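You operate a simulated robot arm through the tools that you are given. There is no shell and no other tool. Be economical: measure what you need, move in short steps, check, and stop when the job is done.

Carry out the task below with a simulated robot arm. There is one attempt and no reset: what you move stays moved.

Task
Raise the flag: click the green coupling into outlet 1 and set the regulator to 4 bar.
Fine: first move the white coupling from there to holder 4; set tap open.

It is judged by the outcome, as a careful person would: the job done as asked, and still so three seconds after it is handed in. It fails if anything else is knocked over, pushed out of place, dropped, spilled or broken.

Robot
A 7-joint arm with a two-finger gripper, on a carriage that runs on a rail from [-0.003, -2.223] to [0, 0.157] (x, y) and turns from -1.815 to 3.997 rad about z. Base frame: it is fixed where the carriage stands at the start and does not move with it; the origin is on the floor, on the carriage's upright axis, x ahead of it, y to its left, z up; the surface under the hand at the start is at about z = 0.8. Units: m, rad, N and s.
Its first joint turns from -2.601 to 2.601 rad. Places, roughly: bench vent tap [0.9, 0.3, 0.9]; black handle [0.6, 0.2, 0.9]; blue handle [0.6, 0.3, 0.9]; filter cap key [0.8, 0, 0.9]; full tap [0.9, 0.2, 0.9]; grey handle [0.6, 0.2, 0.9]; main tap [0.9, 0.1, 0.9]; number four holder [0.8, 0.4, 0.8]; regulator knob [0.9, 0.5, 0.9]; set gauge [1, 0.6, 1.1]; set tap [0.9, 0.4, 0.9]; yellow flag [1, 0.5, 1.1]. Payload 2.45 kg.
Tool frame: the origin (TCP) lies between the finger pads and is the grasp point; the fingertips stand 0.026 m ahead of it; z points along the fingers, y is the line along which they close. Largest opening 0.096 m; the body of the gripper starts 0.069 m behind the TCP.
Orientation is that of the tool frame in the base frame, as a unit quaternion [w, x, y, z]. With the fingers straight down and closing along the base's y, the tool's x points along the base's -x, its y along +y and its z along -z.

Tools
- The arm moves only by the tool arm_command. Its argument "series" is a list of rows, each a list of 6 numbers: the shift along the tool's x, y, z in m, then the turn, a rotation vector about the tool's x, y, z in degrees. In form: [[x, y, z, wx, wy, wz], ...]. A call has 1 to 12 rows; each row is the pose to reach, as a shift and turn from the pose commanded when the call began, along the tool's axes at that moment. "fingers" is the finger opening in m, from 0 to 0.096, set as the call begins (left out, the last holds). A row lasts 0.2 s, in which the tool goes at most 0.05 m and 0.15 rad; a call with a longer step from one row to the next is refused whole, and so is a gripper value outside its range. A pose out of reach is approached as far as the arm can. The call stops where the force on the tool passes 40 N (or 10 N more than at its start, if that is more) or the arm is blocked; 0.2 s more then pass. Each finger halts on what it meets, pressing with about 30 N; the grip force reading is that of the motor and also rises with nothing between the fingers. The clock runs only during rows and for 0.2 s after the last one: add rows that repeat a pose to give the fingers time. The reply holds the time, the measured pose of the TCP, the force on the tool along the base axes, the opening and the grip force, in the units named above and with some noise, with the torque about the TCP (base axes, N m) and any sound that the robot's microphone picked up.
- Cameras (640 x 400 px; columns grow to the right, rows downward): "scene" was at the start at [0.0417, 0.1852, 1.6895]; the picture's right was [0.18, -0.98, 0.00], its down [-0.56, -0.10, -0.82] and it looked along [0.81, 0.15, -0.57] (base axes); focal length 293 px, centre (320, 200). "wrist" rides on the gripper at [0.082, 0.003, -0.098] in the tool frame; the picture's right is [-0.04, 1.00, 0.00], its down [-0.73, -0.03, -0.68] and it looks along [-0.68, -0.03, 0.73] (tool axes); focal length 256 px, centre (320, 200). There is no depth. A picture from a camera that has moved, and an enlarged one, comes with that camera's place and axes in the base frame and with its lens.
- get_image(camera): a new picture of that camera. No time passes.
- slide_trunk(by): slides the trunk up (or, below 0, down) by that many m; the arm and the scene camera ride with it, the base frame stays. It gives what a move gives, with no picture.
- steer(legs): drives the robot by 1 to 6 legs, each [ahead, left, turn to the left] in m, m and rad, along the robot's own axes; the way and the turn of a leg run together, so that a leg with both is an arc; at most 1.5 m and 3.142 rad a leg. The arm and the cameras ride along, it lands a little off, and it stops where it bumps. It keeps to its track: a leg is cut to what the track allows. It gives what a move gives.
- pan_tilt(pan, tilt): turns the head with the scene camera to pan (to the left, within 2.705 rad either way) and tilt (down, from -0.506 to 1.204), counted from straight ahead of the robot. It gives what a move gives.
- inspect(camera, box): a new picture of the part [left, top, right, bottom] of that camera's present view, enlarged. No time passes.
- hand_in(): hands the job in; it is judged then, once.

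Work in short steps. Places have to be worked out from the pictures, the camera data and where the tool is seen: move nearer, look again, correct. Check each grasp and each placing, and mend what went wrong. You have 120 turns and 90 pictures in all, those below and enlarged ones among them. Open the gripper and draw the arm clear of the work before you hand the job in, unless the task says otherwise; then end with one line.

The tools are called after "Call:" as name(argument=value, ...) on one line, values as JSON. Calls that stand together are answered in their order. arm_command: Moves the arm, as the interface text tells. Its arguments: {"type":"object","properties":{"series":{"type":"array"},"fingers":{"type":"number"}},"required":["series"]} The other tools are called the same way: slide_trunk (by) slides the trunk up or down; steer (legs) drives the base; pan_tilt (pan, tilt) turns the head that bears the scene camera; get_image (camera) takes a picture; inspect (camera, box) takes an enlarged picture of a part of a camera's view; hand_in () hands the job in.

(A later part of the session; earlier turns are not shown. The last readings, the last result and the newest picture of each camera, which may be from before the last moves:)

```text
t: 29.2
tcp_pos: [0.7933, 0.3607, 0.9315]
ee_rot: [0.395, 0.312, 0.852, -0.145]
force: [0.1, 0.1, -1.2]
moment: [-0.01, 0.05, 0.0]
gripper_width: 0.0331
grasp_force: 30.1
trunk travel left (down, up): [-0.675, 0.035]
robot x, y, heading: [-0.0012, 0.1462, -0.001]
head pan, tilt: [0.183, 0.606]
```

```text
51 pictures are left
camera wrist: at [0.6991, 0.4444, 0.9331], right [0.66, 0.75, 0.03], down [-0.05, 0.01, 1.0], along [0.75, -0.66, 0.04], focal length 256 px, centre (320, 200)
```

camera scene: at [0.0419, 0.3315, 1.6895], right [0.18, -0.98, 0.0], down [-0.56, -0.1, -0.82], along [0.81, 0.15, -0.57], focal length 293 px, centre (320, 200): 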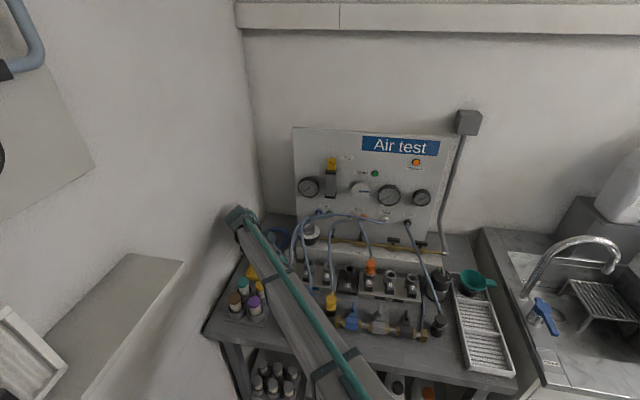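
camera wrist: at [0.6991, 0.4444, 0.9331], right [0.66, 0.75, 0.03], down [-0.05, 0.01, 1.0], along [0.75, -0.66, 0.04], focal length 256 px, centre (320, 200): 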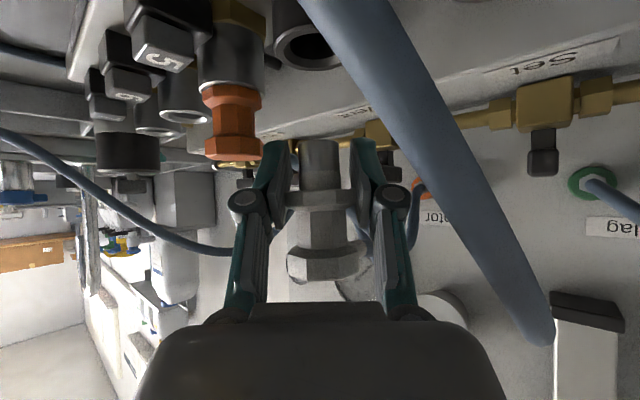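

The plug is still gripped by its flange, ~22 mm higher in the hand. Zoom to measure hole against plug.

Call:
inspect(camera="wrist", box=[220, 0, 420, 200])

Call:
inspect(camera="wrist", box=[240, 120, 400, 300])

Call:
inspect(camera="scene", box=[300, 190, 420, 310])

```text
2.00 times, centred on (320, 100) of wrist
camera zoom: at [0.6991, 0.4444, 0.9331], right [0.66, 0.75, 0.03], down [-0.05, 0.01, 1.0], along [0.75, -0.66, 0.04], focal length 512 px, centre (320, 400)
```

zoom: 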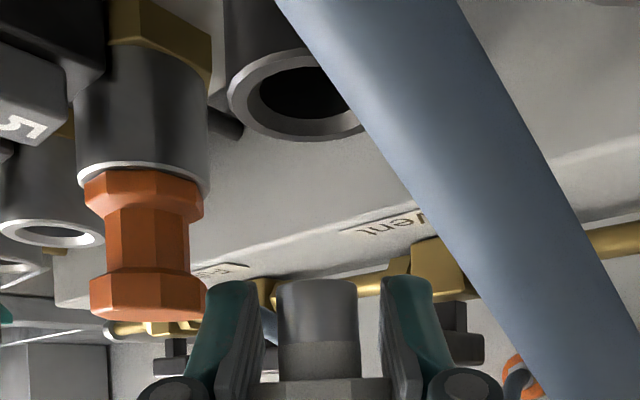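

```text
2.22 times, centred on (320, 210) of wrist
camera zoom: at [0.6991, 0.4444, 0.9331], right [0.66, 0.75, 0.03], down [-0.05, 0.01, 1.0], along [0.75, -0.66, 0.04], focal length 569 px, centre (320, 178)
```

zoom: 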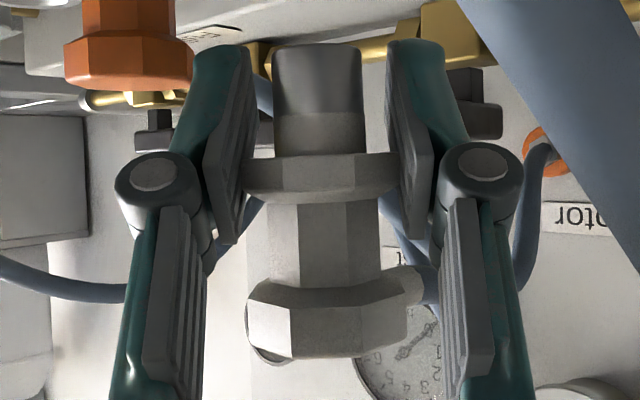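

```text
3.33 times, centred on (360, 250) of scene
camera zoom: at [0.0417, 0.3314, 1.6894], right [0.18, -0.98, 0.0], down [-0.56, -0.1, -0.82], along [0.81, 0.15, -0.57], focal length 978 px, centre (187, 33)
```

zoom: 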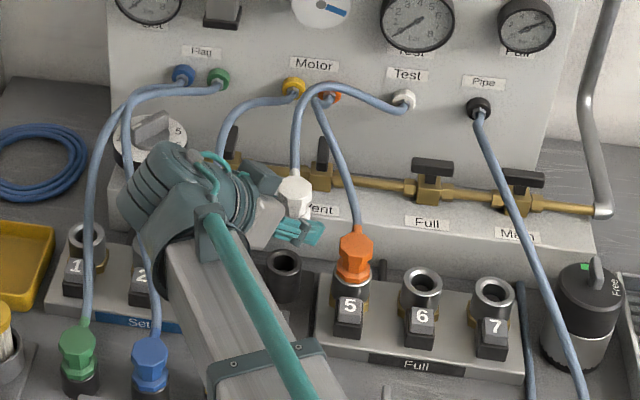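

Combining wrist and scene rays (calibrated on outlet 1), the holder rim is at about (0.785, 0.368, 0.871): I was ~10 mm too far forward. I shift back and lower so the plug's end is just above the hole.

Call:
arm_command(series=[[0.0068, -0.0015, -0.008, 0, 0, 0], [0.017, -0.0015, 0.0005, 0, 0, 0], [0.0259, -0.0015, 0.0081, 0, 0, 0], [0.0259, -0.0015, 0.0081, 0, 0, 0]])

Call:
inspect(camera="wrist", box=[220, 20, 420, 220])

Call:
inspect(camera="scene", box=[310, 210, 390, 290])

```text
t: 30.2
tcp_pos: [0.7832, 0.3648, 0.9064]
ee_rot: [0.395, 0.311, 0.852, -0.145]
force: [0.6, 0.3, -0.9]
moment: [-0.01, -0.03, 0.0]
gripper_width: 0.0333
grasp_force: 30.4
trunk travel left (down, up): [-0.675, 0.035]
robot x, y, heading: [-0.0013, 0.1411, -0.001]
head pan, tilt: [0.183, 0.606]
```

```text
2.00 times, centred on (320, 120) of wrist
camera zoom: at [0.689, 0.45, 0.908], right [0.66, 0.75, 0.03], down [-0.05, 0.01, 1.0], along [0.75, -0.66, 0.04], focal length 512 px, centre (320, 360)
```

zoom: 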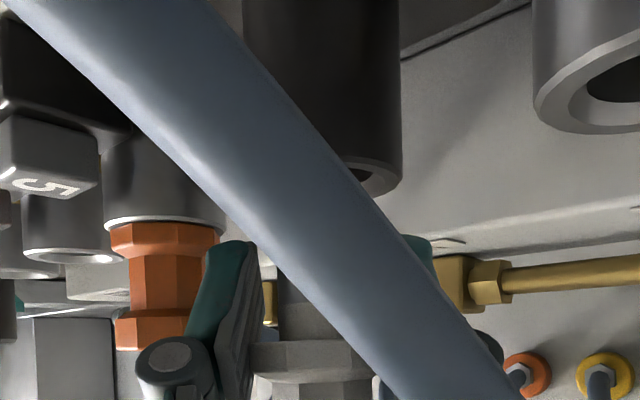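

```text
5.00 times, centred on (350, 250) of scene
camera zoom: at [0.042, 0.3315, 1.6895], right [0.18, -0.98, 0.0], down [-0.56, -0.1, -0.82], along [0.81, 0.15, -0.57], focal length 1467 px, centre (170, -50)
```

zoom: 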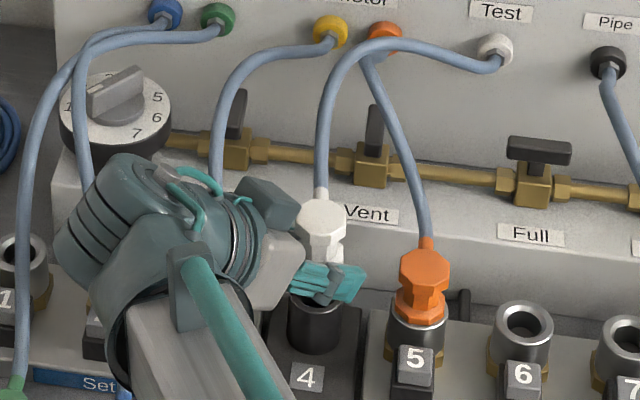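

Aligned in both views. Descend 9 mm until the fingertips just clear the rim, then look before releasing.

Call:
arm_command(series=[[0.0034, 0.0007, 0.0029, 0, 0, 0], [0.0069, 0.0007, 0.0058, 0, 0, 0], [0.0069, 0.0007, 0.0058, 0, 0, 0]])

Call:
inspect(camera="wrist", box=[240, 40, 400, 240])

```text
t: 31.0
tcp_pos: [0.7843, 0.3655, 0.8994]
ee_rot: [0.396, 0.31, 0.852, -0.144]
force: [1.6, -1.0, -1.3]
moment: [0.01, 0.0, -0.03]
gripper_width: 0.0331
grasp_force: 29.6
trunk travel left (down, up): [-0.675, 0.035]
robot x, y, heading: [-0.0027, 0.1452, -0.002]
head pan, tilt: [0.183, 0.606]
```

```text
2.00 times, centred on (320, 140) of wrist
camera zoom: at [0.6901, 0.4503, 0.9006], right [0.66, 0.75, 0.03], down [-0.05, 0.01, 1.0], along [0.75, -0.66, 0.04], focal length 512 px, centre (320, 320)
```

zoom: 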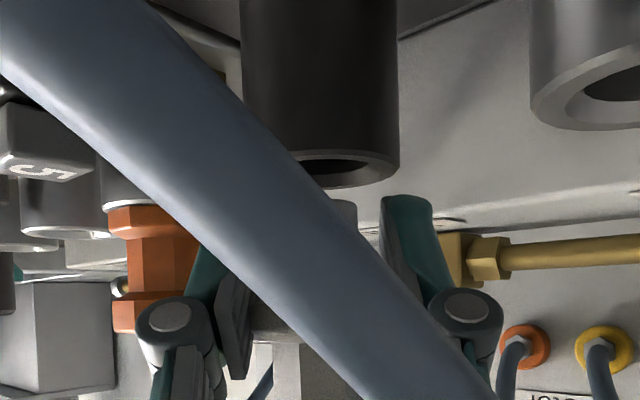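

Outlets and holder 4 lie on one line at equal 75 mm spacing, so the hole is at (0.787, 0.365, 0.870) – matches. Move 2 mm forward and 4 mm down, then open slightly to let the plug drop into the chamfered hole, still caged.

Call:
arm_command(series=[[0.0002, 0, 0.0028, 0, 0, 0], [0.0017, 0, 0.0041, 0, 0, 0], [0.0017, 0, 0.0041, 0, 0, 0]])

Call:
arm_command(series=[[0, 0, 0, 0, 0, 0], [0, 0, 0, 0, 0, 0]], fingers=0.045)

Call:
inspect(camera="wrist", box=[220, 70, 420, 290])

Call:
inspect(camera="scene", box=[310, 210, 390, 290])

```text
t: 31.8
tcp_pos: [0.7857, 0.363, 0.8953]
ee_rot: [0.396, 0.311, 0.852, -0.145]
force: [-0.3, -0.2, -0.7]
moment: [0.03, 0.0, 0.0]
gripper_width: 0.0331
grasp_force: 30.0
trunk travel left (down, up): [-0.675, 0.035]
robot x, y, heading: [0.0004, 0.1472, 0.001]
head pan, tilt: [0.183, 0.606]
```

```text
t: 32.4
tcp_pos: [0.786, 0.3636, 0.8945]
ee_rot: [0.395, 0.311, 0.852, -0.144]
force: [0.4, 0.6, -0.4]
moment: [0.0, 0.01, 0.01]
gripper_width: 0.0451
grasp_force: 0.1
trunk travel left (down, up): [-0.675, 0.035]
robot x, y, heading: [0.0008, 0.1481, -0.002]
head pan, tilt: [0.183, 0.606]
```

```text
1.82 times, centred on (320, 180) of wrist
camera zoom: at [0.6913, 0.4486, 0.8974], right [0.66, 0.75, 0.03], down [-0.05, 0.01, 1.0], along [0.75, -0.66, 0.04], focal length 465 px, centre (320, 236)
```

zoom: 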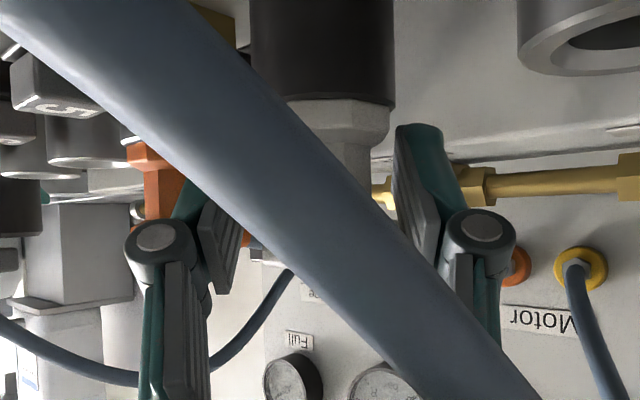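

```text
5.00 times, centred on (350, 250) of scene
camera zoom: at [0.042, 0.3315, 1.6895], right [0.18, -0.98, 0.0], down [-0.56, -0.1, -0.82], along [0.81, 0.15, -0.57], focal length 1467 px, centre (170, -50)
```

zoom: 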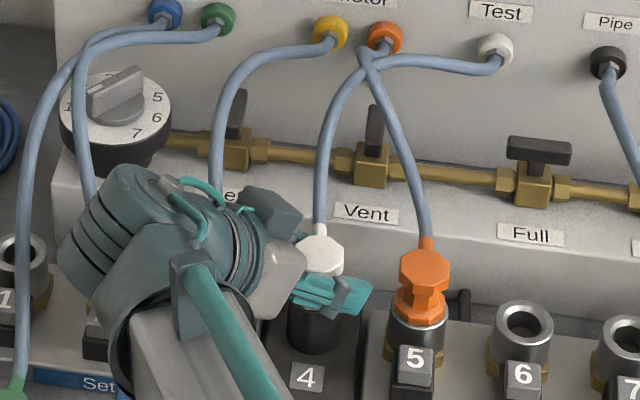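

White dropped fully into holder 4, flange on the rim. Open a bit more and rise straight up.

Call:
arm_command(series=[[-0.003, 0, -0.0026, 0, 0, 0], [-0.02, 0, -0.017, 0, 0, 0], [-0.056, 0, -0.047, 0, 0, 0], [-0.092, 0, -0.078, 0, 0, 0], [-0.128, 0, -0.108, 0, 0, 0], [-0.146, 0, -0.123, 0, 0, 0]], fingers=0.058)

Call:
arm_command(series=[[0.0305, 0.0012, -0.0284, -3.9, 2.0, -4.2], [0.061, 0.0024, -0.0568, -7.7, 4.1, -8.5], [0.0915, 0.0036, -0.0852, -11.6, 6.1, -12.7], [0.122, 0.0049, -0.1136, -15.5, 8.1, -17], [0.1525, 0.0061, -0.142, -19.4, 10.1, -21.2], [0.183, 0.0073, -0.1704, -23.2, 12.2, -25.5], [0.2135, 0.0085, -0.1988, -27.1, 14.2, -29.7]])

Call:
get_image(camera="wrist")

Call:
inspect(camera="scene", box=[200, 200, 440, 350])

```text
t: 33.8
tcp_pos: [0.7847, 0.3597, 1.0859]
ee_rot: [0.395, 0.311, 0.852, -0.145]
force: [0.3, 1.0, 0.1]
moment: [0.0, -0.02, 0.01]
gripper_width: 0.0579
grasp_force: 0.0
trunk travel left (down, up): [-0.675, 0.035]
robot x, y, heading: [-0.0012, 0.1455, -0.004]
head pan, tilt: [0.183, 0.606]
```

```text
t: 35.4
tcp_pos: [0.5682, 0.5515, 1.0519]
ee_rot: [0.301, -0.001, 0.954, 0.001]
force: [-0.1, 0.5, -0.1]
moment: [0.02, -0.01, 0.0]
gripper_width: 0.0579
grasp_force: 0.1
trunk travel left (down, up): [-0.675, 0.035]
robot x, y, heading: [0.0031, 0.1462, -0.001]
head pan, tilt: [0.183, 0.606]
```

```text
42 pictures are left
camera wrist: at [0.4471, 0.557, 1.0868], right [0.03, 1.0, 0.02], down [0.21, -0.03, 0.98], along [0.98, -0.03, -0.21], focal length 256 px, centre (320, 200)
```

wrist: 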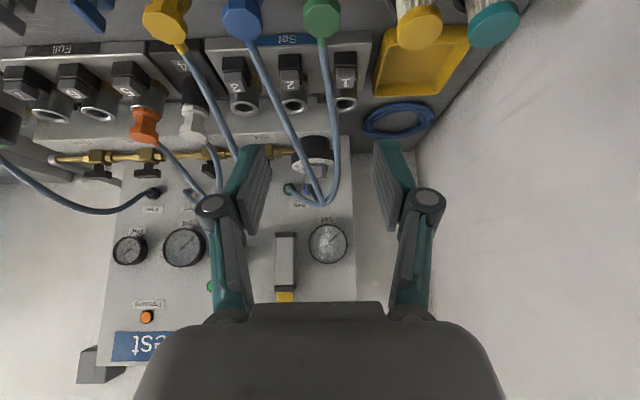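

```text
2.67 times, centred on (320, 275) of scene
camera zoom: at [0.0418, 0.3316, 1.6895], right [0.18, -0.98, 0.0], down [-0.56, -0.1, -0.82], along [0.81, 0.15, -0.57], focal length 782 px, centre (320, 0)
```

zoom: 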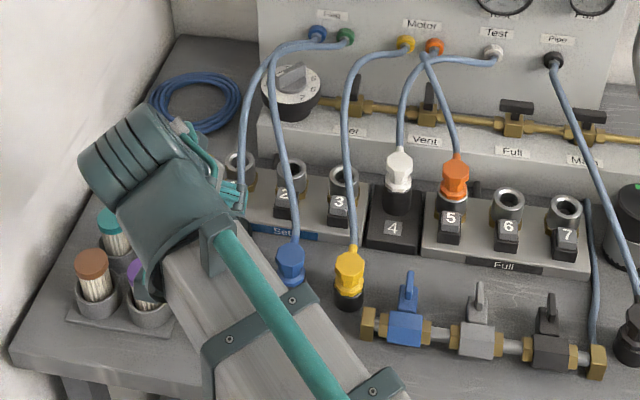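

White stands properly in holder 4. Now approach green at ≈(0.641, 0.557): pre-grasp 8 cm back along the tool axis.

Call:
arm_command(series=[[0.018, 0.0018, 0.0413, 0, 0, 0], [0.036, 0.0036, 0.0826, 0, 0, 0], [0.0539, 0.0055, 0.1239, 0, 0, 0], [0.0539, 0.0055, 0.1239, 0, 0, 0]], fingers=0.056)

Call:
get_image(camera="wrist")

```text
t: 36.4
tcp_pos: [0.5969, 0.5626, 0.9188]
ee_rot: [0.301, 0.0, 0.954, 0.0]
force: [-0.3, 0.5, -0.2]
moment: [-0.02, -0.01, 0.0]
gripper_width: 0.0562
grasp_force: 0.0
trunk travel left (down, up): [-0.675, 0.035]
robot x, y, heading: [-0.0004, 0.1468, 0.001]
head pan, tilt: [0.183, 0.606]
```

```text
40 pictures are left
camera wrist: at [0.4749, 0.5659, 0.9534], right [0.03, 1.0, 0.02], down [0.21, -0.03, 0.98], along [0.98, -0.03, -0.21], focal length 256 px, centre (320, 200)
```

wrist: 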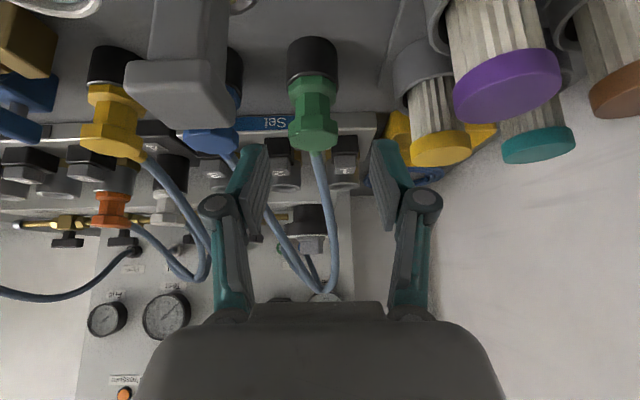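

Camera and hand would come close to the purple brush and grey key with this lean, so I straighten to a 10° lean and hover above green.

Call:
arm_command(series=[[-0.008, -0.001, -0.02, 0, 8.33, 0], [-0.022, -0.003, -0.005, 0, 16.7, 0], [-0.0423, -0.0056, 0.0162, 0, 25, 0], [-0.0423, -0.0056, 0.0162, 0, 25, 0]])

Call:
get_image(camera="wrist")

```text
t: 37.4
tcp_pos: [0.6406, 0.5546, 0.9303]
ee_rot: [0.086, 0.0, 0.996, 0.0]
force: [0.1, -0.4, 0.0]
moment: [0.0, -0.01, -0.03]
gripper_width: 0.0559
grasp_force: 0.0
trunk travel left (down, up): [-0.675, 0.035]
robot x, y, heading: [0.0022, 0.1494, 0.002]
head pan, tilt: [0.183, 0.606]
```

```text
39 pictures are left
camera wrist: at [0.5455, 0.559, 1.0142], right [0.04, 1.0, 0.01], down [0.61, -0.03, 0.8], along [0.79, -0.03, -0.61], focal length 256 px, centre (320, 200)
```

wrist: 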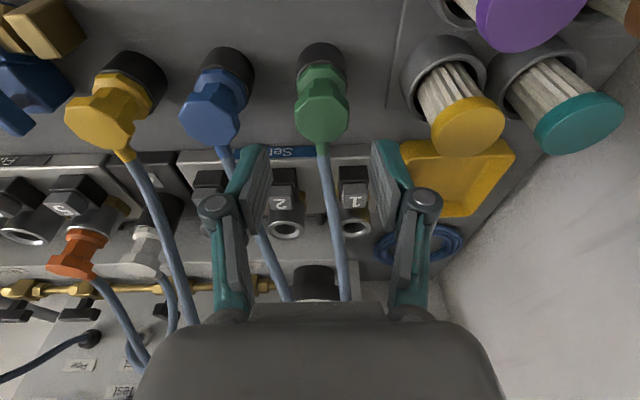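

Green's axis is at (0.640, 0.557), right below the TCP. Descend 6 cm and check.

Call:
arm_command(series=[[0.0035, 0.001, 0.02, 0, 0, 0], [0.007, 0.001, 0.04, 0, 0, 0], [0.0103, 0.001, 0.059, 0, 0, 0], [0.0103, 0.001, 0.059, 0, 0, 0]])

Call:
get_image(camera="wrist")

```text
t: 38.4
tcp_pos: [0.6396, 0.5561, 0.8703]
ee_rot: [0.087, 0.0, 0.996, -0.001]
force: [0.0, -0.4, -0.2]
moment: [-0.02, -0.01, -0.01]
gripper_width: 0.056
grasp_force: 0.0
trunk travel left (down, up): [-0.675, 0.035]
robot x, y, heading: [-0.0006, 0.1474, 0.002]
head pan, tilt: [0.183, 0.606]
```

```text
38 pictures are left
camera wrist: at [0.5439, 0.5599, 0.9544], right [0.04, 1.0, 0.01], down [0.6, -0.03, 0.8], along [0.8, -0.03, -0.6], focal length 256 px, centre (320, 200)
```

wrist: 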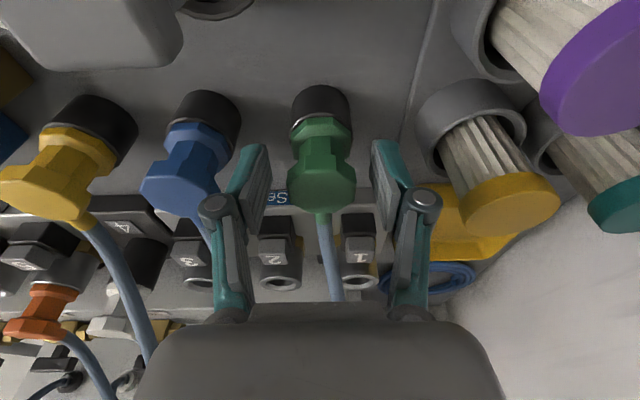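

Green is centred. From this view its flange bottom is ≈0.834, top ≈0.883; lower 6 mm and close.

Call:
arm_command(series=[[0.001, 0.0005, 0.006, 0, 0, 0], [0.001, 0.0005, 0.006, 0, 0, 0]])

Call:
arm_command(series=[[0, 0, 0, 0, 0, 0], [0, 0, 0, 0, 0, 0], [0, 0, 0, 0, 0, 0]], fingers=0)

Call:
inspect(camera="wrist", box=[220, 60, 420, 260])

```text
t: 39.0
tcp_pos: [0.6411, 0.5561, 0.865]
ee_rot: [0.087, 0.0, 0.996, 0.0]
force: [0.0, -0.4, 0.9]
moment: [0.01, -0.02, 0.0]
gripper_width: 0.0557
grasp_force: 0.0
trunk travel left (down, up): [-0.675, 0.035]
robot x, y, heading: [-0.0022, 0.1459, -0.001]
head pan, tilt: [0.183, 0.606]
```

```text
t: 39.8
tcp_pos: [0.6418, 0.5575, 0.8653]
ee_rot: [0.087, 0.0, 0.996, 0.0]
force: [0.3, -0.3, 0.4]
moment: [-0.02, 0.01, 0.01]
gripper_width: 0.0332
grasp_force: 30.1
trunk travel left (down, up): [-0.675, 0.035]
robot x, y, heading: [0.0018, 0.148, -0.002]
head pan, tilt: [0.183, 0.606]
```

```text
2.00 times, centred on (320, 160) of wrist
camera zoom: at [0.5446, 0.5604, 0.9488], right [0.04, 1.0, 0.01], down [0.6, -0.03, 0.8], along [0.8, -0.03, -0.61], focal length 512 px, centre (320, 280)
```

zoom: 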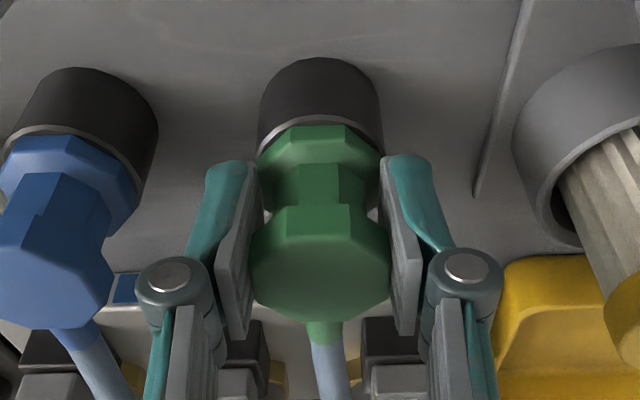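

Gripped at 33 mm. Lift straight up 10 cm.

Call:
arm_command(series=[[-0.0034, 0, -0.0197, 0, 0, 0], [-0.0085, 0, -0.049, 0, 0, 0], [-0.0137, 0, -0.079, 0, 0, 0], [-0.0188, 0, -0.1083, 0, 0, 0]])

Call:
get_image(camera="wrist")

```text
t: 40.8
tcp_pos: [0.6433, 0.5548, 0.9764]
ee_rot: [0.087, 0.001, 0.996, 0.0]
force: [0.2, -0.1, -0.9]
moment: [-0.01, -0.02, -0.03]
gripper_width: 0.0332
grasp_force: 30.2
trunk travel left (down, up): [-0.675, 0.035]
robot x, y, heading: [0.0028, 0.1457, 0.001]
head pan, tilt: [0.183, 0.606]
```

```text
36 pictures are left
camera wrist: at [0.5462, 0.5596, 1.0605], right [0.04, 1.0, 0.01], down [0.6, -0.03, 0.8], along [0.8, -0.03, -0.6], focal length 256 px, centre (320, 200)
```

wrist: 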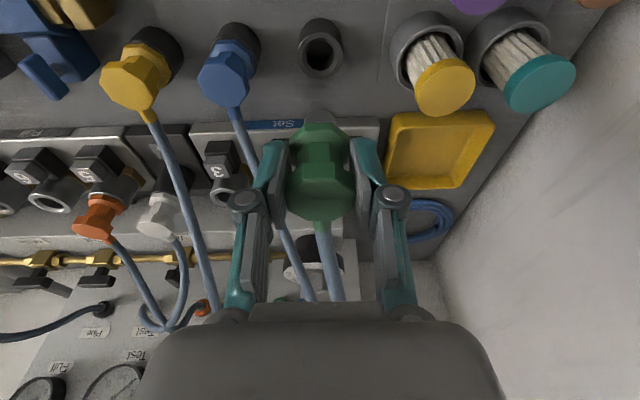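

Green is held upright. Carry it over outlet 1 at (0.787, 0.590), keeping height 0.975.

Call:
arm_command(series=[[-0.036, 0.0085, 0.0062, 0, 0, 0], [-0.072, 0.017, 0.0124, 0, 0, 0], [-0.108, 0.0255, 0.0186, 0, 0, 0], [-0.143, 0.034, 0.0248, 0, 0, 0], [-0.143, 0.034, 0.0248, 0, 0, 0]])

Call:
get_image(camera="wrist")

Call:
inspect(camera="scene", box=[220, 180, 340, 300])

```text
t: 42.0
tcp_pos: [0.7854, 0.5931, 0.9747]
ee_rot: [0.087, 0.0, 0.996, 0.0]
force: [-0.2, -1.0, -1.3]
moment: [0.03, 0.02, 0.0]
gripper_width: 0.0334
grasp_force: 30.4
trunk travel left (down, up): [-0.675, 0.035]
robot x, y, heading: [0.0031, 0.1466, 0.001]
head pan, tilt: [0.183, 0.606]
```

```text
35 pictures are left
camera wrist: at [0.6899, 0.5985, 1.0581], right [0.04, 1.0, 0.01], down [0.6, -0.03, 0.8], along [0.8, -0.03, -0.61], focal length 256 px, centre (320, 200)
```

wrist: 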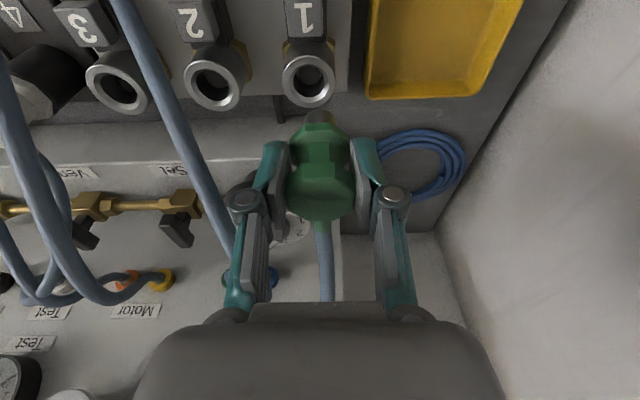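

```text
3.33 times, centred on (280, 240) of scene
camera zoom: at [0.042, 0.3315, 1.6895], right [0.18, -0.98, 0.0], down [-0.56, -0.1, -0.82], along [0.81, 0.15, -0.57], focal length 978 px, centre (453, 67)
```

zoom: 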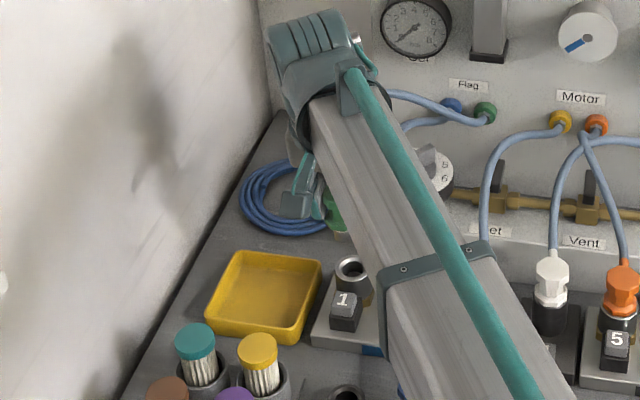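

The outlet hole lies about 7 mm to the right and 5 mm farther than the plug. Correct and descend to 0.945, then re-check.

Call:
arm_command(series=[[-0.002, -0.004, 0.001, 0, 0, 0], [0.0002, -0.0075, 0.0304, 0, 0, 0], [0.0002, -0.0075, 0.0304, 0, 0, 0]])

Call:
inspect(camera="wrist", box=[240, 60, 400, 220])

```text
t: 42.8
tcp_pos: [0.7919, 0.5848, 0.9447]
ee_rot: [0.087, 0.0, 0.996, 0.0]
force: [0.7, 0.6, -0.3]
moment: [0.02, 0.0, -0.05]
gripper_width: 0.0332
grasp_force: 29.6
trunk travel left (down, up): [-0.675, 0.035]
robot x, y, heading: [-0.0026, 0.1466, -0.001]
head pan, tilt: [0.183, 0.606]
```

```text
2.50 times, centred on (320, 140) of wrist
camera zoom: at [0.6958, 0.5881, 1.0278], right [0.04, 1.0, 0.01], down [0.6, -0.03, 0.8], along [0.8, -0.03, -0.61], focal length 640 px, centre (320, 350)
```

zoom: 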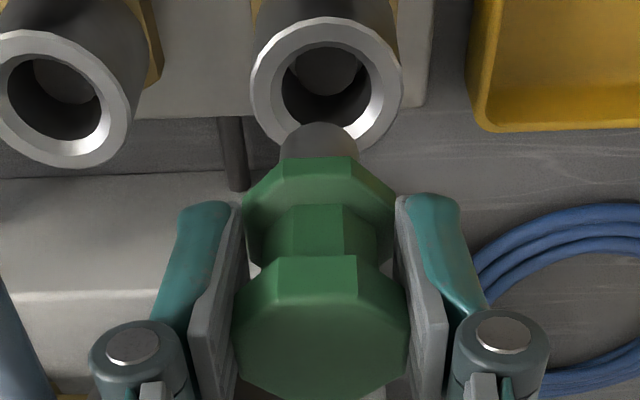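

Nearly aligned (2 mm left needed). Lower into the outlet, slowing near seating.

Call:
arm_command(series=[[0.0026, 0.002, 0.0148, 0, 0, 0], [0.0051, 0.002, 0.0295, 0, 0, 0], [0.006, 0.002, 0.0345, 0, 0, 0], [0.0068, 0.002, 0.0394, 0, 0, 0], [0.0075, 0.002, 0.0433, 0, 0, 0], [0.008, 0.002, 0.046, 0, 0, 0]])

Call:
inspect(camera="wrist", box=[220, 60, 420, 260])

```text
t: 44.2
tcp_pos: [0.7888, 0.5851, 0.8987]
ee_rot: [0.088, 0.0, 0.996, 0.001]
force: [-2.9, 5.7, 22.6]
moment: [0.09, -0.27, 0.05]
gripper_width: 0.0335
grasp_force: 29.8
trunk travel left (down, up): [-0.675, 0.035]
robot x, y, heading: [0.0001, 0.1445, 0.004]
head pan, tilt: [0.183, 0.606]
```

```text
2.00 times, centred on (320, 160) of wrist
camera zoom: at [0.6932, 0.5891, 0.9816], right [0.04, 1.0, 0.01], down [0.6, -0.03, 0.8], along [0.8, -0.03, -0.6], focal length 512 px, centre (320, 280)
```

zoom: 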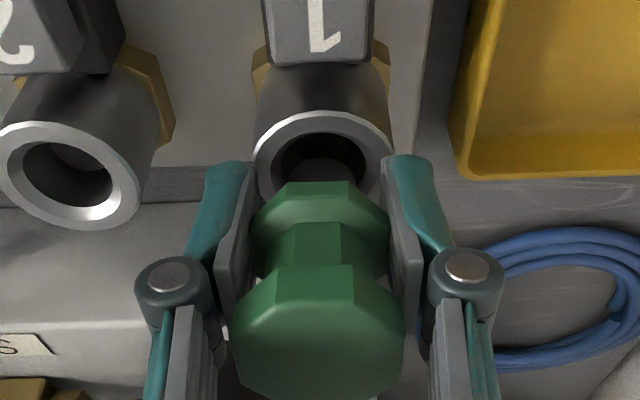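

The plug caught on the rim (about 5 mm too far +x, 2 mm too far right) and slid up ~17 mm in the grip. Raise 8 mm, shift −5 mm x / +2 mm y and look.

Call:
arm_command(series=[[-0.0014, 0, -0.0079, 0, 0, 0], [0.0035, 0.002, -0.0088, 0, 0, 0], [0.0035, 0.002, -0.0088, 0, 0, 0]])

Call:
inspect(camera="wrist", box=[220, 60, 420, 260])

```text
t: 45.0
tcp_pos: [0.7869, 0.5881, 0.9051]
ee_rot: [0.088, -0.001, 0.996, -0.001]
force: [-0.2, -1.0, -0.7]
moment: [0.01, -0.01, 0.02]
gripper_width: 0.0332
grasp_force: 30.0
trunk travel left (down, up): [-0.675, 0.035]
robot x, y, heading: [-0.0014, 0.1487, 0.002]
head pan, tilt: [0.183, 0.606]
```

```text
2.00 times, centred on (320, 160) of wrist
camera zoom: at [0.6905, 0.5919, 0.9887], right [0.04, 1.0, 0.01], down [0.6, -0.03, 0.8], along [0.8, -0.03, -0.61], focal length 512 px, centre (320, 280)
```

zoom: 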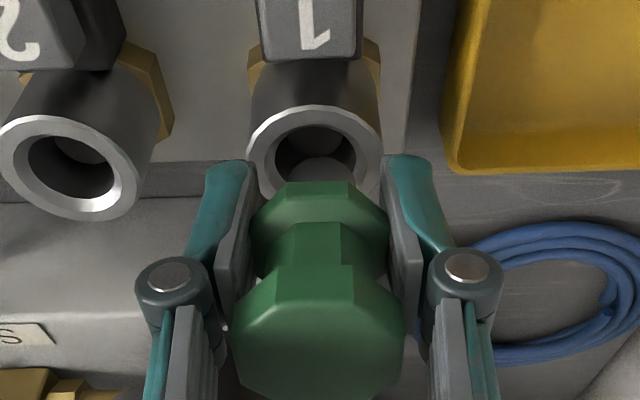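

Now nearly over the hole (≈1.5 mm each way left). Apply that and lower 11 mm so the plug's end enters; fingertips stay above the rim.

Call:
arm_command(series=[[0.0015, -0.0015, 0, 0, 0, 0], [0.0025, -0.0015, 0.0059, 0, 0, 0], [0.0034, -0.0015, 0.0108, 0, 0, 0], [0.0034, -0.0015, 0.0108, 0, 0, 0]])

Call:
inspect(camera="wrist", box=[220, 60, 420, 260])

```text
t: 46.0
tcp_pos: [0.7844, 0.5851, 0.8946]
ee_rot: [0.088, -0.001, 0.996, 0.0]
force: [0.6, 0.8, 6.0]
moment: [0.16, 0.0, -0.01]
gripper_width: 0.0332
grasp_force: 30.1
trunk travel left (down, up): [-0.675, 0.035]
robot x, y, heading: [0.0012, 0.1468, -0.003]
head pan, tilt: [0.183, 0.606]
```

```text
2.00 times, centred on (320, 160) of wrist
camera zoom: at [0.6882, 0.5898, 0.9781], right [0.04, 1.0, 0.01], down [0.6, -0.03, 0.8], along [0.8, -0.03, -0.6], focal length 512 px, centre (320, 280)
```

zoom: 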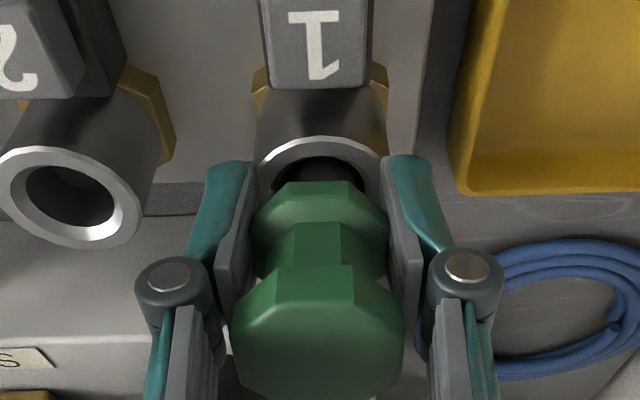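

The end is in the hole (only 6 N, fingertip touching the rim). Release slightly to let it drop in, caged.

Call:
arm_command(series=[[0, 0, 0, 0, 0, 0], [0, 0, 0, 0, 0, 0]], fingers=0.046)

Call:
inspect(camera="wrist", box=[220, 60, 420, 260])

```text
t: 46.6
tcp_pos: [0.7846, 0.5853, 0.894]
ee_rot: [0.087, 0.0, 0.996, 0.0]
force: [-0.5, 0.6, -1.5]
moment: [-0.01, 0.03, -0.01]
gripper_width: 0.0459
grasp_force: 0.1
trunk travel left (down, up): [-0.675, 0.035]
robot x, y, heading: [-0.0004, 0.1456, 0.003]
head pan, tilt: [0.183, 0.606]
```

```text
2.00 times, centred on (320, 160) of wrist
camera zoom: at [0.6884, 0.5897, 0.9773], right [0.04, 1.0, 0.01], down [0.6, -0.03, 0.8], along [0.8, -0.03, -0.61], focal length 512 px, centre (320, 280)
```

zoom: 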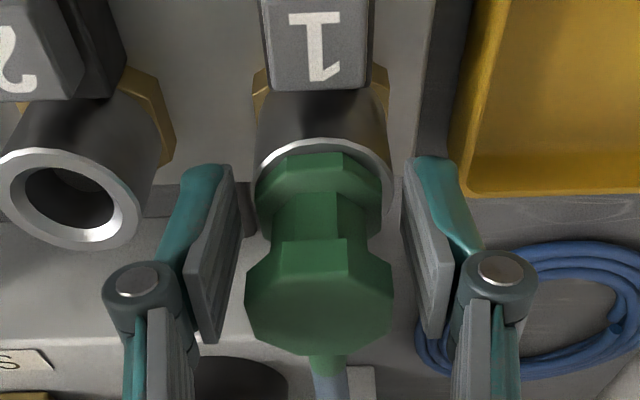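

It dropped in, flange just above the rim. Rise clear, close the fingers, then press on its top to click it.

Call:
arm_command(series=[[-0.0034, 0, -0.0197, 0, 0, 0], [-0.0068, 0, -0.0394, 0, 0, 0], [-0.0123, 0, -0.0709, 0, 0, 0]], fingers=0.054)

Call:
arm_command(series=[[0, 0, 0, 0, 0, 0], [0, 0, 0, 0, 0, 0], [0, 0, 0, 0, 0, 0]], fingers=0)

Call:
get_image(camera="wrist")

```text
t: 47.4
tcp_pos: [0.7828, 0.5861, 0.9653]
ee_rot: [0.087, 0.0, 0.996, 0.0]
force: [0.4, 0.2, 0.1]
moment: [0.0, -0.02, 0.03]
gripper_width: 0.054
grasp_force: 0.1
trunk travel left (down, up): [-0.675, 0.035]
robot x, y, heading: [-0.0025, 0.1463, 0.001]
head pan, tilt: [0.183, 0.606]
```

```text
t: 48.2
tcp_pos: [0.7828, 0.5852, 0.9676]
ee_rot: [0.087, -0.001, 0.996, 0.0]
force: [-0.2, 0.4, 0.3]
moment: [0.0, -0.02, -0.03]
gripper_width: 0.0
grasp_force: 27.9
trunk travel left (down, up): [-0.675, 0.035]
robot x, y, heading: [-0.0036, 0.1495, 0.003]
head pan, tilt: [0.183, 0.606]
```

```text
28 pictures are left
camera wrist: at [0.6871, 0.5895, 1.0499], right [0.04, 1.0, 0.01], down [0.6, -0.03, 0.8], along [0.8, -0.03, -0.61], focal length 256 px, centre (320, 200)
```

wrist: 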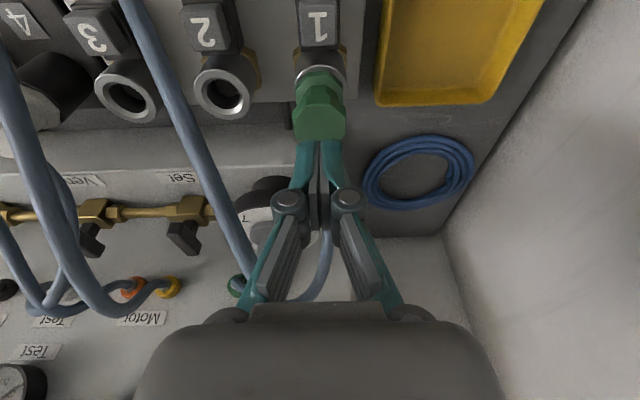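

Closed fingers are right above green's top. Press down slowly; the force stop will limit it.

Call:
arm_command(series=[[0.0055, 0.001, 0.0142, 0, 0, 0], [0.0064, 0.001, 0.0192, 0, 0, 0], [0.0072, 0.001, 0.0241, 0, 0, 0], [0.0081, 0.001, 0.029, 0, 0, 0], [0.0089, 0.001, 0.034, 0, 0, 0], [0.0096, 0.001, 0.038, 0, 0, 0], [0.0101, 0.001, 0.041, 0, 0, 0]])

```text
t: 49.6
tcp_pos: [0.78, 0.5871, 0.936]
ee_rot: [0.091, 0.0, 0.996, 0.002]
force: [-4.3, -1.6, 21.1]
moment: [-0.05, 0.2, -0.01]
gripper_width: 0.006
grasp_force: 28.4
trunk travel left (down, up): [-0.675, 0.035]
robot x, y, heading: [0.0006, 0.1531, -0.001]
head pan, tilt: [0.183, 0.606]
stopped in row 6: the force on the tool passed its limit at 44 N (the readings are from after the stop); the commanded pose is now the measured one
```

It stopped at 44 N with the tip at ≈0.911, matching the seated top height of white earlier. Check visually.

Call:
inspect(camera="wrist", box=[240, 60, 400, 220])

```text
2.50 times, centred on (320, 140) of wrist
camera zoom: at [0.6832, 0.5913, 1.0185], right [0.04, 1.0, 0.01], down [0.6, -0.03, 0.8], along [0.8, -0.03, -0.6], focal length 640 px, centre (320, 350)
```

zoom: 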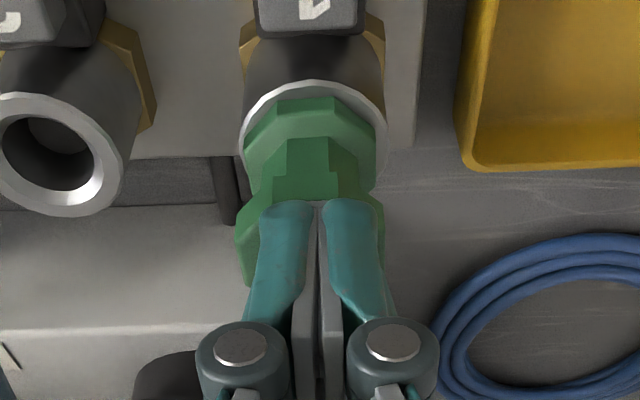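

Looks seated, flange in the rim. Lift off 3 cm and check that it stays down (latched).

Call:
arm_command(series=[[-0.003, 0, -0.015, 0, 0, 0], [-0.005, 0, -0.03, 0, 0, 0], [-0.005, 0, -0.03, 0, 0, 0]])

Call:
inspect(camera="wrist", box=[270, 20, 370, 150])

```text
t: 50.4
tcp_pos: [0.7811, 0.5886, 0.9631]
ee_rot: [0.09, 0.0, 0.996, 0.001]
force: [-0.4, 0.4, -0.5]
moment: [-0.01, -0.02, -0.02]
gripper_width: 0.0001
grasp_force: 28.6
trunk travel left (down, up): [-0.675, 0.035]
robot x, y, heading: [0.0037, 0.1459, -0.0]
head pan, tilt: [0.183, 0.606]
```

```text
3.08 times, centred on (320, 85) of wrist
camera zoom: at [0.685, 0.5927, 1.047], right [0.04, 1.0, 0.01], down [0.6, -0.03, 0.8], along [0.8, -0.03, -0.6], focal length 788 px, centre (320, 554)
```

zoom: 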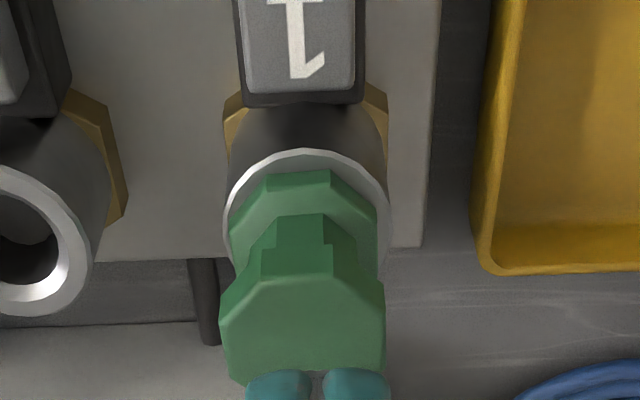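

Unclear whether it latched (no click was reported). Press again in two stages to see force against depth.

Call:
arm_command(series=[[0.0018, 0, 0.0098, 0, 0, 0], [0.0032, 0, 0.018, 0, 0, 0], [0.0039, 0, 0.022, 0, 0, 0], [0.0043, 0, 0.0245, 0, 0, 0]])

Call:
arm_command(series=[[0.0005, 0, 0.003, 0, 0, 0], [0.0009, 0, 0.005, 0, 0, 0], [0.0012, 0, 0.007, 0, 0, 0], [0.0016, 0, 0.009, 0, 0, 0], [0.0019, 0, 0.011, 0, 0, 0], [0.0023, 0, 0.013, 0, 0, 0]])

```text
t: 51.4
tcp_pos: [0.7817, 0.5891, 0.9368]
ee_rot: [0.089, -0.001, 0.996, 0.002]
force: [0.2, 0.3, -0.6]
moment: [0.0, 0.01, 0.01]
gripper_width: 0.0
grasp_force: 28.5
trunk travel left (down, up): [-0.675, 0.035]
robot x, y, heading: [-0.0006, 0.1469, 0.002]
head pan, tilt: [0.183, 0.606]
```

```text
t: 52.3
tcp_pos: [0.7815, 0.5884, 0.9358]
ee_rot: [0.094, 0.001, 0.996, 0.003]
force: [-1.3, -3.7, 22.0]
moment: [-0.06, 0.16, 0.01]
gripper_width: 0.0058
grasp_force: 28.6
trunk travel left (down, up): [-0.675, 0.035]
robot x, y, heading: [-0.001, 0.1463, -0.001]
head pan, tilt: [0.183, 0.606]
stopped in row 4: the force on the tool passed its limit at 43 N (the readings are from after the stop); the commanded pose is now the measured one
```

The top sits at the same hard-stop height (~0.910, equal to white when latched) both times, so it stayed down. I rise and go over toward the regulator knob at ≈(0.91, 0.534, 0.92), then check green in the scene view.

Call:
arm_command(series=[[-0.0086, 0, -0.049, 0, 0, 0], [-0.0172, 0, -0.098, 0, 0, 0], [-0.024, 0, -0.135, 0, 0, 0], [-0.064, -0.018, -0.128, 0, 0, 0], [-0.104, -0.036, -0.121, 0, 0, 0], [-0.134, -0.052, -0.116, 0, 0, 0]], fingers=0.06)

Call:
get_image(camera="wrist")

Call:
inspect(camera="scene", box=[240, 190, 420, 310])

```text
t: 53.7
tcp_pos: [0.8912, 0.54, 1.0702]
ee_rot: [0.091, 0.0, 0.996, 0.003]
force: [-0.8, 0.8, 0.5]
moment: [0.0, 0.0, -0.02]
gripper_width: 0.0599
grasp_force: 0.1
trunk travel left (down, up): [-0.675, 0.035]
robot x, y, heading: [0.0026, 0.1459, 0.001]
head pan, tilt: [0.183, 0.606]
```

```text
25 pictures are left
camera wrist: at [0.7952, 0.543, 1.1533], right [0.04, 1.0, 0.01], down [0.6, -0.03, 0.8], along [0.8, -0.02, -0.6], focal length 256 px, centre (320, 200)
```

wrist: 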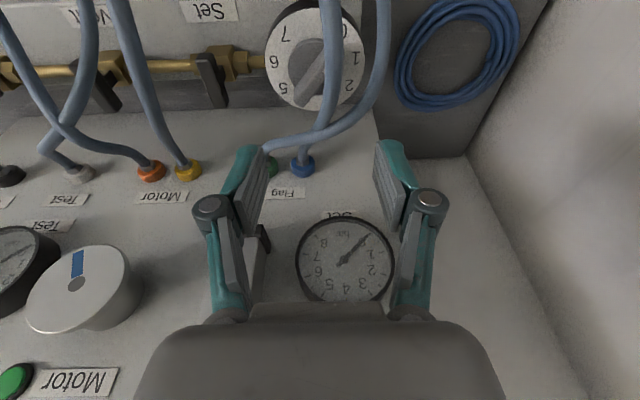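

```text
3.33 times, centred on (330, 250) of scene
camera zoom: at [0.0421, 0.3314, 1.6895], right [0.18, -0.98, 0.0], down [-0.56, -0.1, -0.82], along [0.81, 0.15, -0.57], focal length 978 px, centre (287, 33)
```

zoom: 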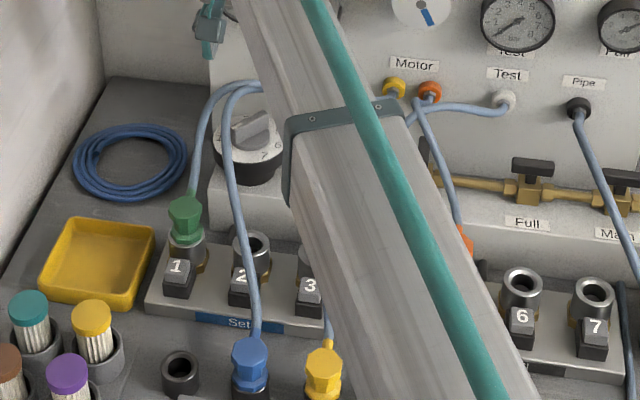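

Zoom on green in outlet 1 in the scene view, and on the regulator dial.

Call:
inspect(camera="scene", box=[275, 240, 315, 280])

Call:
inspect(camera="wrist", box=[250, 0, 390, 120])

```text
10.00 times, centred on (295, 260) of scene
camera zoom: at [0.0421, 0.3314, 1.6895], right [0.18, -0.98, 0.0], down [-0.56, -0.1, -0.82], along [0.81, 0.15, -0.57], focal length 2934 px, centre (570, -400)
```

zoom: 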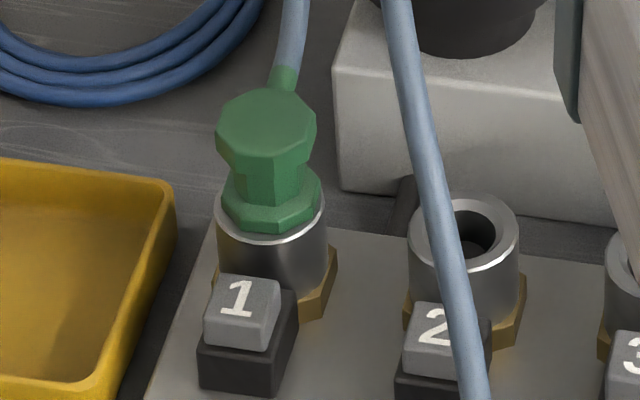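

```text
3.33 times, centred on (320, 60) of wrist
camera zoom: at [0.7952, 0.543, 1.1533], right [0.04, 1.0, 0.01], down [0.6, -0.03, 0.8], along [0.8, -0.02, -0.6], focal length 853 px, centre (320, 667)
```

zoom: 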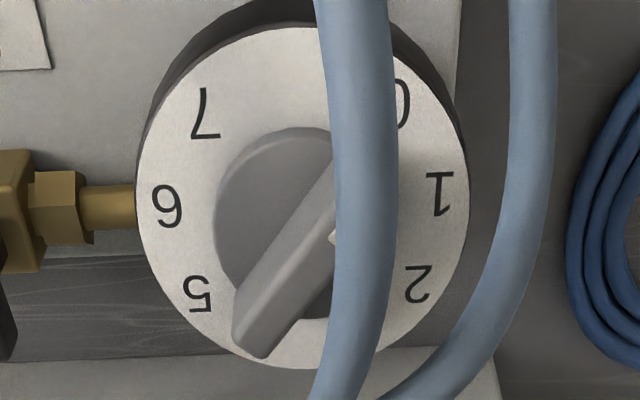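

Green is fully seated in outlet 1. The dial runs 0–7 over ~270° with the gap toward the robot; I need to see which end of the bar is the pointer.

Call:
inspect(camera="scene", box=[290, 212, 330, 252])

```text
10.00 times, centred on (310, 232) of scene
camera zoom: at [0.0421, 0.3314, 1.6895], right [0.18, -0.98, 0.0], down [-0.56, -0.1, -0.82], along [0.81, 0.15, -0.57], focal length 2934 px, centre (420, -120)
```

zoom: 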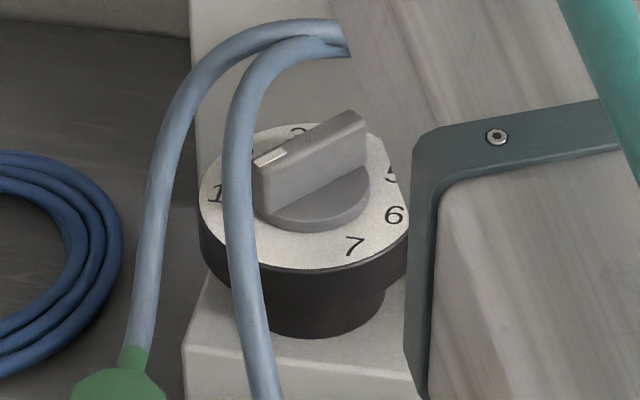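

The tick on the bar's near-left end points at 0; turning clockwise (seen from above) by 4/7 of 270° ≈ 154° gives 4. First nudge the carriage to its left end for reach, then make the tool vertical over the knob and yaw 45° so the fingers straddle the bar.

Call:
arm_command(series=[[0, -0.001, 0.008, 0, 5.2, 0], [0, -0.003, 0.02, 0, 10.4, 0], [0, -0.003, 0.02, 0, 10.4, 0]], fingers=0.05)

Call:
arm_command(series=[[0, 0, 0, 0, 0, 7.5], [0, 0, 0, 0, 0, 15], [0, 0, 0, 0, 0, 22.5], [0, 0, 0, 0, 0, 30], [0, 0, 0, 0, 0, 37.5], [0, 0, 0, 0, 0, 45], [0, 0, 0, 0, 0, 45]])

Call:
get_image(camera="wrist")

```text
t: 54.5
tcp_pos: [0.8959, 0.5348, 1.0496]
ee_rot: [0.0, -0.001, 1.0, 0.002]
force: [0.1, 0.0, -0.4]
moment: [-0.01, -0.01, -0.02]
gripper_width: 0.0502
grasp_force: 0.0
trunk travel left (down, up): [-0.675, 0.035]
robot x, y, heading: [0.0003, 0.1456, 0.002]
head pan, tilt: [0.183, 0.606]
```

```text
t: 56.1
tcp_pos: [0.8977, 0.5345, 1.0496]
ee_rot: [0.0, 0.383, 0.924, 0.002]
force: [-0.4, 0.3, 0.3]
moment: [0.02, 0.02, -0.01]
gripper_width: 0.0499
grasp_force: 0.1
trunk travel left (down, up): [-0.675, 0.035]
robot x, y, heading: [0.0003, 0.1493, -0.002]
head pan, tilt: [0.183, 0.606]
```

```text
20 pictures are left
camera wrist: at [0.8438, 0.5942, 1.1495], right [0.74, 0.68, 0.0], down [0.5, -0.54, 0.68], along [0.46, -0.5, -0.74], focal length 256 px, centre (320, 200)
```

wrist: 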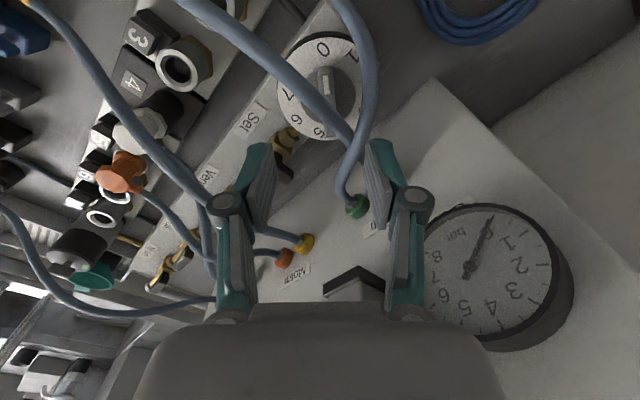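

Yaw is right: the bar stands along the picture's vertical with the tick at 0. One zoom to centre laterally.

Call:
inspect(camera="wrist", box=[270, 30, 370, 150])

```text
3.33 times, centred on (320, 90) of wrist
camera zoom: at [0.8438, 0.5942, 1.1495], right [0.74, 0.68, 0.0], down [0.5, -0.54, 0.68], along [0.46, -0.5, -0.74], focal length 853 px, centre (320, 567)
```

zoom: 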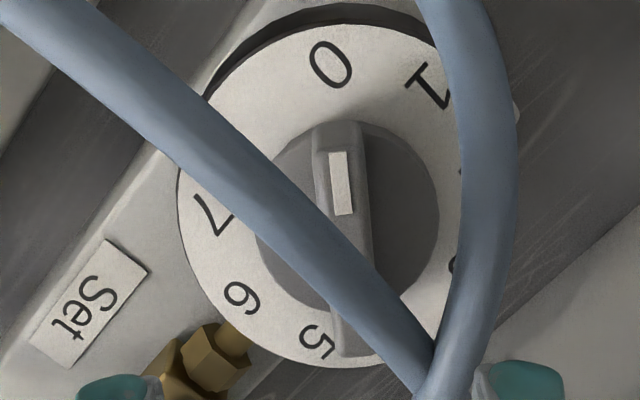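

Knob axis ≈(0.899, 0.543); bar is 5° off my yaw. Correct and descend to TCP 0.985.

Call:
arm_command(series=[[0.0053, 0.0067, 0.02, 0, 0, -2.5], [0.0053, 0.0067, 0.045, 0, 0, -5], [0.0053, 0.0067, 0.0645, 0, 0, -5], [0.0053, 0.0067, 0.0645, 0, 0, -5]], fingers=0.046)

Call:
get_image(camera="wrist")

```text
t: 57.1
tcp_pos: [0.899, 0.5444, 0.9872]
ee_rot: [0.002, 0.342, 0.94, 0.003]
force: [0.7, 0.4, -0.3]
moment: [0.01, 0.0, 0.03]
gripper_width: 0.0458
grasp_force: 0.0
trunk travel left (down, up): [-0.675, 0.035]
robot x, y, heading: [0.0038, 0.1508, -0.001]
head pan, tilt: [0.183, 0.606]
```

```text
18 pictures are left
camera wrist: at [0.8393, 0.599, 1.0862], right [0.67, 0.74, 0.0], down [0.54, -0.5, 0.68], along [0.5, -0.45, -0.73], focal length 256 px, centre (320, 200)
```

wrist: 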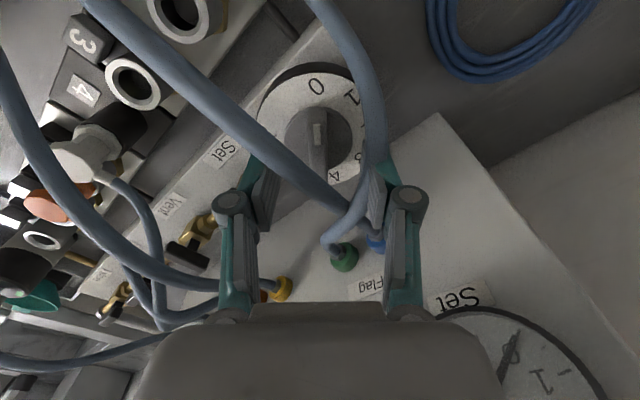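

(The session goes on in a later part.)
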